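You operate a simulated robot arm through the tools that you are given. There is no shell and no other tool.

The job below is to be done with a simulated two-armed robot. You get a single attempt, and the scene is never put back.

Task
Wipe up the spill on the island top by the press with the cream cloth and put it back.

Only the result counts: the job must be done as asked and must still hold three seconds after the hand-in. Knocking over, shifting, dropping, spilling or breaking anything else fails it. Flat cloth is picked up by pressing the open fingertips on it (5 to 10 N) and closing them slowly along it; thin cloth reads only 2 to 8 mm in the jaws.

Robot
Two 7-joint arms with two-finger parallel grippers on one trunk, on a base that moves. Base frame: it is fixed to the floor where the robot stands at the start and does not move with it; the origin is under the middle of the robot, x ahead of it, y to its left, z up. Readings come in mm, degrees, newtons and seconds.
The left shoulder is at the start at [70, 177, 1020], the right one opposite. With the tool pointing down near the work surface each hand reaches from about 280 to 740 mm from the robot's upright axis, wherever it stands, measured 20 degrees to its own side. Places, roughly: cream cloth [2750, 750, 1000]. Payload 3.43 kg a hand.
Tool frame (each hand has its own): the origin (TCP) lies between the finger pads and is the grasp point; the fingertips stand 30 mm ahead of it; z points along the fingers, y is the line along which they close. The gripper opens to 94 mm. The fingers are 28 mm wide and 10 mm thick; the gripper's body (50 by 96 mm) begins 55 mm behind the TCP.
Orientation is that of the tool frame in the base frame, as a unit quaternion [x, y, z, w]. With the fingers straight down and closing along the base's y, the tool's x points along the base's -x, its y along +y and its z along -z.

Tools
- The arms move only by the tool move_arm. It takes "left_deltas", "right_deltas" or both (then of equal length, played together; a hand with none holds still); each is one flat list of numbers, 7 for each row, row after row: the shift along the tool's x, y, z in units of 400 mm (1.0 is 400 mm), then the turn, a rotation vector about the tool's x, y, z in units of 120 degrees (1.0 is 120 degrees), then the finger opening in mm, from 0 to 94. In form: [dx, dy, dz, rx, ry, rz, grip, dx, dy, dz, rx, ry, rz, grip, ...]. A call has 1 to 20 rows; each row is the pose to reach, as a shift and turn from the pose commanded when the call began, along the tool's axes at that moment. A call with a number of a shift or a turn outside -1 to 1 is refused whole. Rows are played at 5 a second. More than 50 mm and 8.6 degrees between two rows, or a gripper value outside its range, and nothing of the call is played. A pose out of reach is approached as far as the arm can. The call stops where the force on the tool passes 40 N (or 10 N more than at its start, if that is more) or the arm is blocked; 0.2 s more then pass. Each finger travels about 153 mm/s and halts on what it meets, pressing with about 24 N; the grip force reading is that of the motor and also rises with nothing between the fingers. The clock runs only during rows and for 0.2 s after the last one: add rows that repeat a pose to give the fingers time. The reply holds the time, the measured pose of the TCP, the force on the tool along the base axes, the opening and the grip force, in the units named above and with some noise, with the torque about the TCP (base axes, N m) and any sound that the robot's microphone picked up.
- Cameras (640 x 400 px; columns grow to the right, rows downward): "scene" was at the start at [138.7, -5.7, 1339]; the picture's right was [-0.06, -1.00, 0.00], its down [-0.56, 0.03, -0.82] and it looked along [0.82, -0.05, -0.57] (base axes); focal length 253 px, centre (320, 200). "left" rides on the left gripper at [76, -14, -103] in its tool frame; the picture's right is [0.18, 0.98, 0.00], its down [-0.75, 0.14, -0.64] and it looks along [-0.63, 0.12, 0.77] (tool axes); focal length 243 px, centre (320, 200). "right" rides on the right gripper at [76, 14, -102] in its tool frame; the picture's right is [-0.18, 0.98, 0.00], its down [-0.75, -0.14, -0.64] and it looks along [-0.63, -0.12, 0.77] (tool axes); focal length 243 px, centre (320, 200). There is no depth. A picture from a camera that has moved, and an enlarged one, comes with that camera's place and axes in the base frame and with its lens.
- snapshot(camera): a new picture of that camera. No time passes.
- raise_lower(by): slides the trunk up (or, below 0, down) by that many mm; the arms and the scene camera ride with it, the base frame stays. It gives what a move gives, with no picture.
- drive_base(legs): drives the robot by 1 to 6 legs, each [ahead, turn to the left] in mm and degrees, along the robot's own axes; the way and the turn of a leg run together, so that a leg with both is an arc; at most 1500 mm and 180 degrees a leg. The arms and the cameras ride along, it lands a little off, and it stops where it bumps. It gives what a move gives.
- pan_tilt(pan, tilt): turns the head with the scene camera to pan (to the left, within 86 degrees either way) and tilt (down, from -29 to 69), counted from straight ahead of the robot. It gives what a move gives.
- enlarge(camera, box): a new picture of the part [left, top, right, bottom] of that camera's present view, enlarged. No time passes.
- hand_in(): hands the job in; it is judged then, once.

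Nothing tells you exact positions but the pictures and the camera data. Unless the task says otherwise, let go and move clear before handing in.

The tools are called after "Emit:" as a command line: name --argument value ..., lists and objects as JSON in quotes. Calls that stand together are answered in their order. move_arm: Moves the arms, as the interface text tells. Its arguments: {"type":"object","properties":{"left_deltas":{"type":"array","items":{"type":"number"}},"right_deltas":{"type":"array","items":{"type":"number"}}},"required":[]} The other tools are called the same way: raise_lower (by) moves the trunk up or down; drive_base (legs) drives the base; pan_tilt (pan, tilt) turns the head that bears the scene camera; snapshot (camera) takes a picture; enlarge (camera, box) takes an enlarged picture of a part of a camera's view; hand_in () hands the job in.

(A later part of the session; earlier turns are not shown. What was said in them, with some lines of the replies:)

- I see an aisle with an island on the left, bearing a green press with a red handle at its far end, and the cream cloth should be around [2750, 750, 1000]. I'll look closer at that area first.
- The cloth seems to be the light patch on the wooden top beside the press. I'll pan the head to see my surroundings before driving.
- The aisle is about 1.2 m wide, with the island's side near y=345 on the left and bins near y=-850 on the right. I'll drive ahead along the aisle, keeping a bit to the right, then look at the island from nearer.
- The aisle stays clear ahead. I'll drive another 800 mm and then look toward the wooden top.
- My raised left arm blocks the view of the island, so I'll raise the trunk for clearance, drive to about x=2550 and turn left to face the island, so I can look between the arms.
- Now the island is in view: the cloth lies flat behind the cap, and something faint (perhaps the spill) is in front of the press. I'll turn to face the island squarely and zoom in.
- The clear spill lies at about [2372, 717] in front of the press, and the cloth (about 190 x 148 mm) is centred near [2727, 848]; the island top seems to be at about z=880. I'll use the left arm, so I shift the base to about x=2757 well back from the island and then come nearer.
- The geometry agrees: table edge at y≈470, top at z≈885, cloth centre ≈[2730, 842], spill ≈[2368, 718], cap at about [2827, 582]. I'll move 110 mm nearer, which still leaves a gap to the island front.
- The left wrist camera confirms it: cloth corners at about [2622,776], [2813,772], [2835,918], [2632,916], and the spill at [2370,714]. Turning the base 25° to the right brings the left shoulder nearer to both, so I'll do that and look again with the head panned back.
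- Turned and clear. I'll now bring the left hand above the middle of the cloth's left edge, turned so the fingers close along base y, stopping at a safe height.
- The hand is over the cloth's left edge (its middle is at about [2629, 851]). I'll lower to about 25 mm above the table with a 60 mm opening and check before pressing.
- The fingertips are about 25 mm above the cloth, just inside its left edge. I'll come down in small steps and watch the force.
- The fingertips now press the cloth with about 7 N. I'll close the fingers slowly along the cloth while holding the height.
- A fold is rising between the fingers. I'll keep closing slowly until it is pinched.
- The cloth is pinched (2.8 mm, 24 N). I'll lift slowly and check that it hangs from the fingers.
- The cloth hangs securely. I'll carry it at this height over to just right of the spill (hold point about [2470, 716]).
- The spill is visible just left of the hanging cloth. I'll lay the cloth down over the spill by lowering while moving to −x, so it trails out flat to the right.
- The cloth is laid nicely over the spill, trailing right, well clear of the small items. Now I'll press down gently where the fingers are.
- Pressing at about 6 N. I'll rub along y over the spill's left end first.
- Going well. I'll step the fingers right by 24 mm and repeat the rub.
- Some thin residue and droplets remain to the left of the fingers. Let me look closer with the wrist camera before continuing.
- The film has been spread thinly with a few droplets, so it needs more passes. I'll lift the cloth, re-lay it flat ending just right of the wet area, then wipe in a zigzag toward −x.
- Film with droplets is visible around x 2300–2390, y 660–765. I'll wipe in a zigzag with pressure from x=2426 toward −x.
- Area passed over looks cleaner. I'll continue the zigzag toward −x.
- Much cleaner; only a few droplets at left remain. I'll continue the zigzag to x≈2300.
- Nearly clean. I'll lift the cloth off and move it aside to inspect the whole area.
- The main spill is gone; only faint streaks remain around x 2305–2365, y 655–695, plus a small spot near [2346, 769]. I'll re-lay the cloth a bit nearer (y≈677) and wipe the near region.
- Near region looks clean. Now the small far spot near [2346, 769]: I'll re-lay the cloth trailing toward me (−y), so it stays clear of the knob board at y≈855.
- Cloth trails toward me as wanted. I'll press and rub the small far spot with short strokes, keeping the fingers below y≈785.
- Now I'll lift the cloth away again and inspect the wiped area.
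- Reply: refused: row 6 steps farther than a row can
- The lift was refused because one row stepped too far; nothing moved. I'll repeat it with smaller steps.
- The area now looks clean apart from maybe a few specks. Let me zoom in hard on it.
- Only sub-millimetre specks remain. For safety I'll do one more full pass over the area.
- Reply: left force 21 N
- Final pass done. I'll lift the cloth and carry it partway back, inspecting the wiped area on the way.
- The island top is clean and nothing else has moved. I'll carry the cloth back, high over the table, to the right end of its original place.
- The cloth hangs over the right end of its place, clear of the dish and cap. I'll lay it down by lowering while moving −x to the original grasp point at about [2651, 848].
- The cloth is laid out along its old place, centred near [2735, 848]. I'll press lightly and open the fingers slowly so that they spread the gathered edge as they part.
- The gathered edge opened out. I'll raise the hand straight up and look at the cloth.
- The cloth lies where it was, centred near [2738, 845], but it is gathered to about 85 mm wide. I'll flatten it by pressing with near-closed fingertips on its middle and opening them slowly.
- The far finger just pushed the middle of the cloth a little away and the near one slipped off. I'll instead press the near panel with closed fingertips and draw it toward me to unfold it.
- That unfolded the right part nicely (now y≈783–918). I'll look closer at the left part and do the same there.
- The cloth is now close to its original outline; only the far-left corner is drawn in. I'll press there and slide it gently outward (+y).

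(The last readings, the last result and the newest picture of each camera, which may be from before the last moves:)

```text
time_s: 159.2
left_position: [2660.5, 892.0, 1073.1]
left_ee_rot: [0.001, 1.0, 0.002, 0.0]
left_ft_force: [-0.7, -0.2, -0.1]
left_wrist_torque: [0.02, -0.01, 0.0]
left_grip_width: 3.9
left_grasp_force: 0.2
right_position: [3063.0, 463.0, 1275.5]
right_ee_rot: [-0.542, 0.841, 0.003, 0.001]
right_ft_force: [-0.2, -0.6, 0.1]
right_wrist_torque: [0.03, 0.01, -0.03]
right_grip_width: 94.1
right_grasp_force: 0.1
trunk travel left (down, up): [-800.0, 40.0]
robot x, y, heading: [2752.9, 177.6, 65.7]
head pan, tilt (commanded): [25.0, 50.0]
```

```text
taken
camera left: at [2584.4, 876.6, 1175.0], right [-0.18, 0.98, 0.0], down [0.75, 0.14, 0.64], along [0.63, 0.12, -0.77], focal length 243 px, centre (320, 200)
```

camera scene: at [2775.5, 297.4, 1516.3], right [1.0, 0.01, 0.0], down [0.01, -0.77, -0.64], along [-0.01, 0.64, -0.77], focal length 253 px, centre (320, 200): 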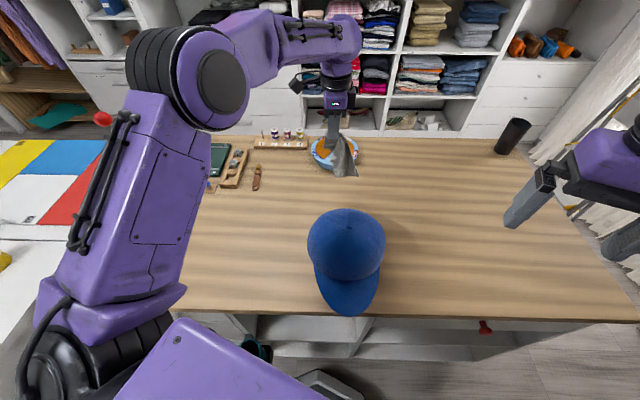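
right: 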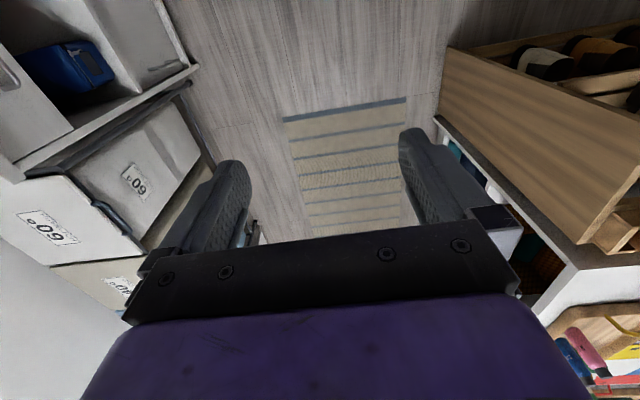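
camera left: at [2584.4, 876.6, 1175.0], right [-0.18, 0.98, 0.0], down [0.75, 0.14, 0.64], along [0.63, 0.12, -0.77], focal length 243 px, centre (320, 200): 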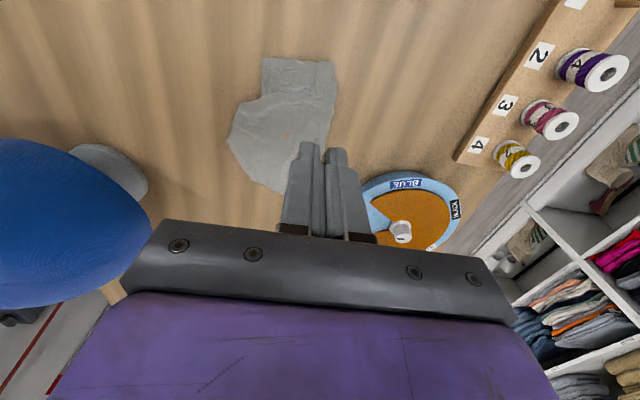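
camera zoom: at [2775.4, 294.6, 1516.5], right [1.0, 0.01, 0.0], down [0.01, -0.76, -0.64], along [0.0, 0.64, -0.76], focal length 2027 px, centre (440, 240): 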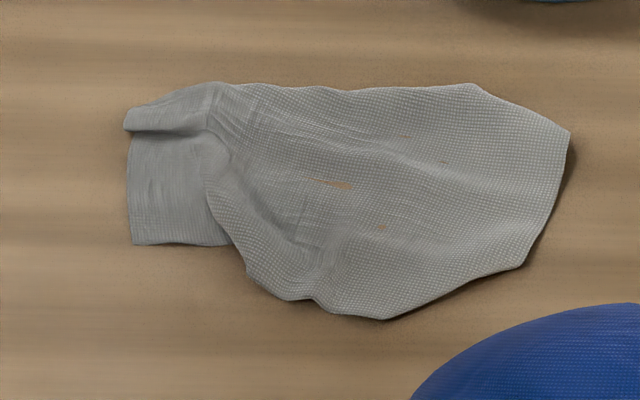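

Nearly flat now, and its centre is back to about [2735, 853]. One last gentle draw of the near-left part toward me should even it out.

Emit:
move_arm --left_deltas '[0, -0.05, 0.04, 0, 0, 0, 4, -0.005, -0.1, 0.1, 0, 0, 0, 4, -0.005, -0.1425, 0.18, 0, 0, 0, 4, -0.005, -0.1425, 0.26, 0, 0, 0, 4, -0.005, -0.1425, 0.33, 0, 0, 0, 4, -0.005, -0.1425, 0.37, 0, 0, 0, 4, -0.005, -0.1425, 0.39, 0, 0, 0, 4, -0.005, -0.1425, 0.4005, 0, 0, 0, 4, -0.005, -0.1575, 0.4005, 0, 0, 0, 4, -0.005, -0.1725, 0.4005, 0, 0, 0, 4, -0.005, -0.1875, 0.4005, 0, 0, 0, 4, -0.005, -0.2025, 0.4005, 0, 0, 0, 4, -0.005, -0.2175, 0.4005, 0, 0, 0, 4, -0.005, -0.2325, 0.4005, 0, 0, 0, 4, -0.005, -0.2425, 0.4005, 0, 0, 0, 4, -0.005, -0.2425, 0.36, 0, 0, 0, 4, -0.005, -0.2425, 0.26, 0, 0, 0, 4, -0.005, -0.2425, 0.16, 0, 0, 0, 4, -0.005, -0.2425, 0.06, 0, 0, 0, 4, -0.005, -0.2425, -0.04, 0, 0, 0, 4]'

Emit:
enlarge --camera "scene" --box '[265, 170, 345, 220]'

Emit:
snapshot --camera "left"

```text
time_s: 163.4
left_position: [2663.3, 796.1, 1088.5]
left_ee_rot: [0.001, 1.0, 0.001, 0.0]
left_ft_force: [-0.2, -0.4, 0.0]
left_wrist_torque: [-0.03, -0.02, 0.01]
left_grip_width: 4.0
left_grasp_force: 0.1
right_position: [3063.8, 464.7, 1275.9]
right_ee_rot: [-0.542, 0.841, 0.001, 0.0]
right_ft_force: [0.1, 0.2, -0.1]
right_wrist_torque: [-0.02, 0.01, 0.02]
right_grip_width: 94.3
right_grasp_force: 0.1
trunk travel left (down, up): [-800.0, 40.0]
robot x, y, heading: [2754.3, 174.5, 65.3]
head pan, tilt (commanded): [25.0, 50.0]
```

```text
8.00 times, centred on (305, 195) of scene
camera zoom: at [2775.4, 295.7, 1516.4], right [1.0, 0.01, 0.0], down [0.01, -0.77, -0.64], along [0.0, 0.64, -0.77], focal length 2027 px, centre (440, 240)
```

zoom: 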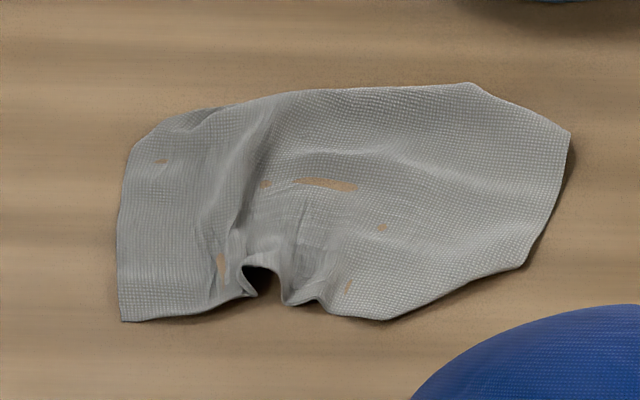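

```text
taken
camera left: at [2586.7, 780.4, 1189.9], right [-0.18, 0.98, 0.0], down [0.75, 0.14, 0.64], along [0.63, 0.12, -0.77], focal length 243 px, centre (320, 200)
```

left: 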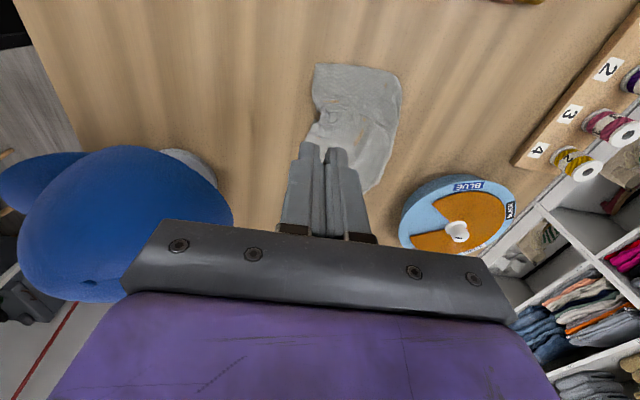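

The cloth now lies almost exactly as it did at first, with only a slight wrinkle. I'll raise and withdraw the left hand, then check the whole island top.

Emit:
move_arm --left_deltas '[0, 0, -0.08, 0, 0, 0, 30, 0, 0, -0.16, 0, 0, 0, 60, 0, 0, -0.24, 0, 0, 0, 90, 0.05, -0.06, -0.28, 0, 0, 0, 90, 0.1, -0.14, -0.28, 0, 0, 0, 90, 0.15, -0.22, -0.28, 0, 0, 0, 90, 0.2, -0.3, -0.28, 0, 0, 0, 90, 0.25, -0.38, -0.28, 0, 0, 0, 90, 0.25, -0.38, -0.28, 0, 0, 0, 90]'

Emit:
snapshot --camera "scene"

Emit:
enlarge --camera "scene" --box '[120, 120, 376, 280]'

Emit:
enlarge --camera "scene" --box '[140, 190, 236, 250]'

```text
time_s: 165.4
left_position: [2557.0, 660.8, 1191.6]
left_ee_rot: [0.0, 1.0, -0.002, 0.008]
left_ft_force: [0.5, 0.8, 0.2]
left_wrist_torque: [0.03, 0.01, -0.02]
left_grip_width: 90.2
left_grasp_force: 0.0
left hand out of reach, approached as far as the arm can: row 8, 9
right_position: [3065.2, 465.6, 1276.3]
right_ee_rot: [-0.542, 0.841, 0.0, -0.001]
right_ft_force: [0.8, 0.9, -0.6]
right_wrist_torque: [0.02, 0.0, 0.0]
right_grip_width: 94.0
right_grasp_force: 0.0
trunk travel left (down, up): [-800.0, 40.0]
robot x, y, heading: [2755.7, 175.0, 65.4]
head pan, tilt (commanded): [25.0, 50.0]
```

```text
taken
camera scene: at [2777.6, 297.7, 1516.3], right [1.0, 0.01, 0.0], down [0.0, -0.77, -0.64], along [-0.01, 0.64, -0.77], focal length 253 px, centre (320, 200)
```

scene: 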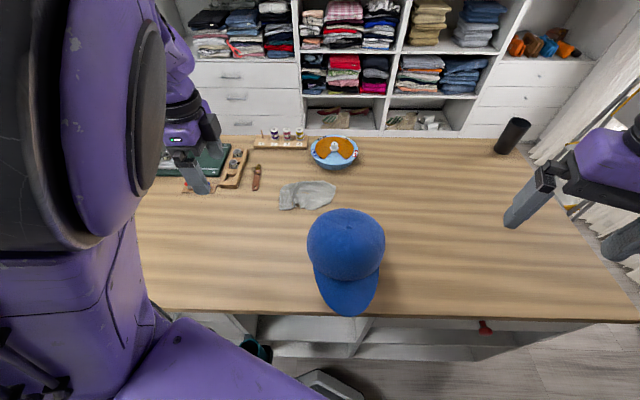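

```text
2.50 times, centred on (248, 200) of scene
camera zoom: at [2777.6, 297.7, 1516.3], right [1.0, 0.01, 0.0], down [0.0, -0.77, -0.64], along [-0.01, 0.64, -0.77], focal length 633 px, centre (500, 200)
```

zoom: 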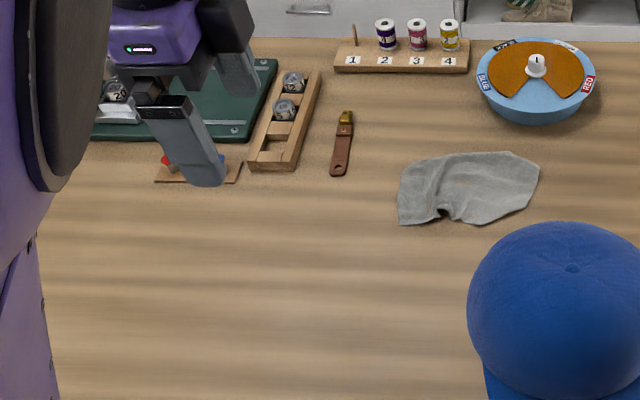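

```text
6.67 times, centred on (188, 220) of scene
camera zoom: at [2777.6, 297.7, 1516.3], right [1.0, 0.01, 0.0], down [0.0, -0.77, -0.64], along [-0.01, 0.64, -0.77], focal length 1689 px, centre (1200, 67)
```

zoom: 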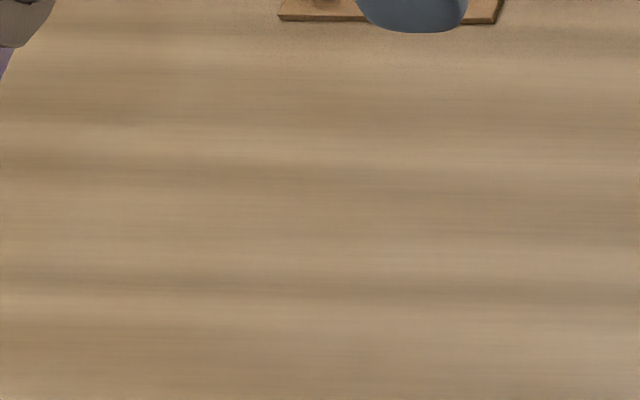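

The island top looks clean and everything else is in place. As a last check of the wiped area I'll view it with the wrist camera from a different angle.

Emit:
move_arm --left_deltas '[0.08, 0.03, 0.02, 0, 0, 0, 60, 0.16, 0.06, 0.05, 0, 0, 0, 60, 0.25, 0.09, 0.08, 0, 0, 0, 60, 0.34, 0.12, 0.11, 0, 0, 0, 60, 0.43, 0.14, 0.14, 0, 0, 0, 60, 0.52, 0.14, 0.17, 0, 0, 0, 60, 0.61, 0.14, 0.2, 0, 0, 0, 60, 0.68, 0.14, 0.225, 0, 0, 0, 60, 0.68, 0.14, 0.225, 0, 0, 0, 60]'

Emit:
enlarge --camera "left" --box '[160, 0, 480, 200]'

Emit:
snapshot --camera "scene"

```text
time_s: 167.4
left_position: [2285.7, 717.8, 1103.0]
left_ee_rot: [0.001, 1.0, 0.001, 0.0]
left_ft_force: [0.1, -0.1, 0.1]
left_wrist_torque: [-0.01, -0.01, -0.03]
left_grip_width: 59.9
left_grasp_force: 0.0
right_position: [3064.0, 464.7, 1276.4]
right_ee_rot: [-0.542, 0.84, 0.001, 0.0]
right_ft_force: [0.5, -0.7, -0.4]
right_wrist_torque: [0.03, 0.01, 0.01]
right_grip_width: 94.0
right_grasp_force: 0.0
trunk travel left (down, up): [-800.0, 40.0]
robot x, y, heading: [2755.2, 170.7, 65.1]
head pan, tilt (commanded): [25.0, 50.0]
```

```text
2.00 times, centred on (320, 100) of left
camera zoom: at [2209.2, 702.6, 1205.7], right [-0.18, 0.98, 0.0], down [0.75, 0.14, 0.64], along [0.63, 0.12, -0.77], focal length 485 px, centre (320, 400)
```

zoom: 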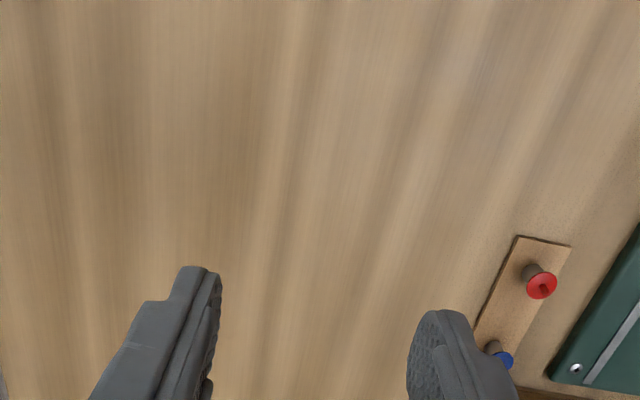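

```text
taken
camera scene: at [2776.3, 297.0, 1516.4], right [1.0, 0.01, 0.0], down [0.01, -0.77, -0.64], along [-0.01, 0.64, -0.77], focal length 253 px, centre (320, 200)
```

scene: 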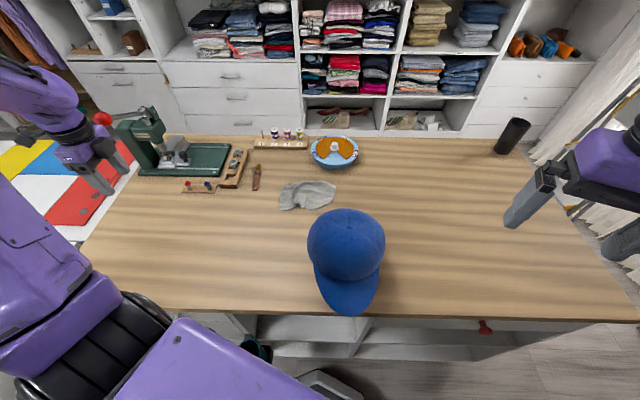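

Both cameras show the wiped area clean, the cloth released and back in its place, and every other item where it was. The hands are clear, so I hand the job in.

Emit:
hand_in

```text
The job is handed in.
```

I wiped up the spill by the press with the cream cloth and put the cloth back in its original spot. The job is handed in, but I haven't seen the result of the judging.

- **Spill:** it took several passes, because the first ones spread a thin film. In the last close-up views from the scene and left wrist cameras, the wiped area looked clean.
- **Cloth:** it is released and lies almost flat, with one slight wrinkle at the near edge. By my estimate its centre is within about 1 cm of where it started.
- **Other items:** nothing else on the island looks to have moved. Both hands are clear of everything, with the left one still above the empty part of the island top.
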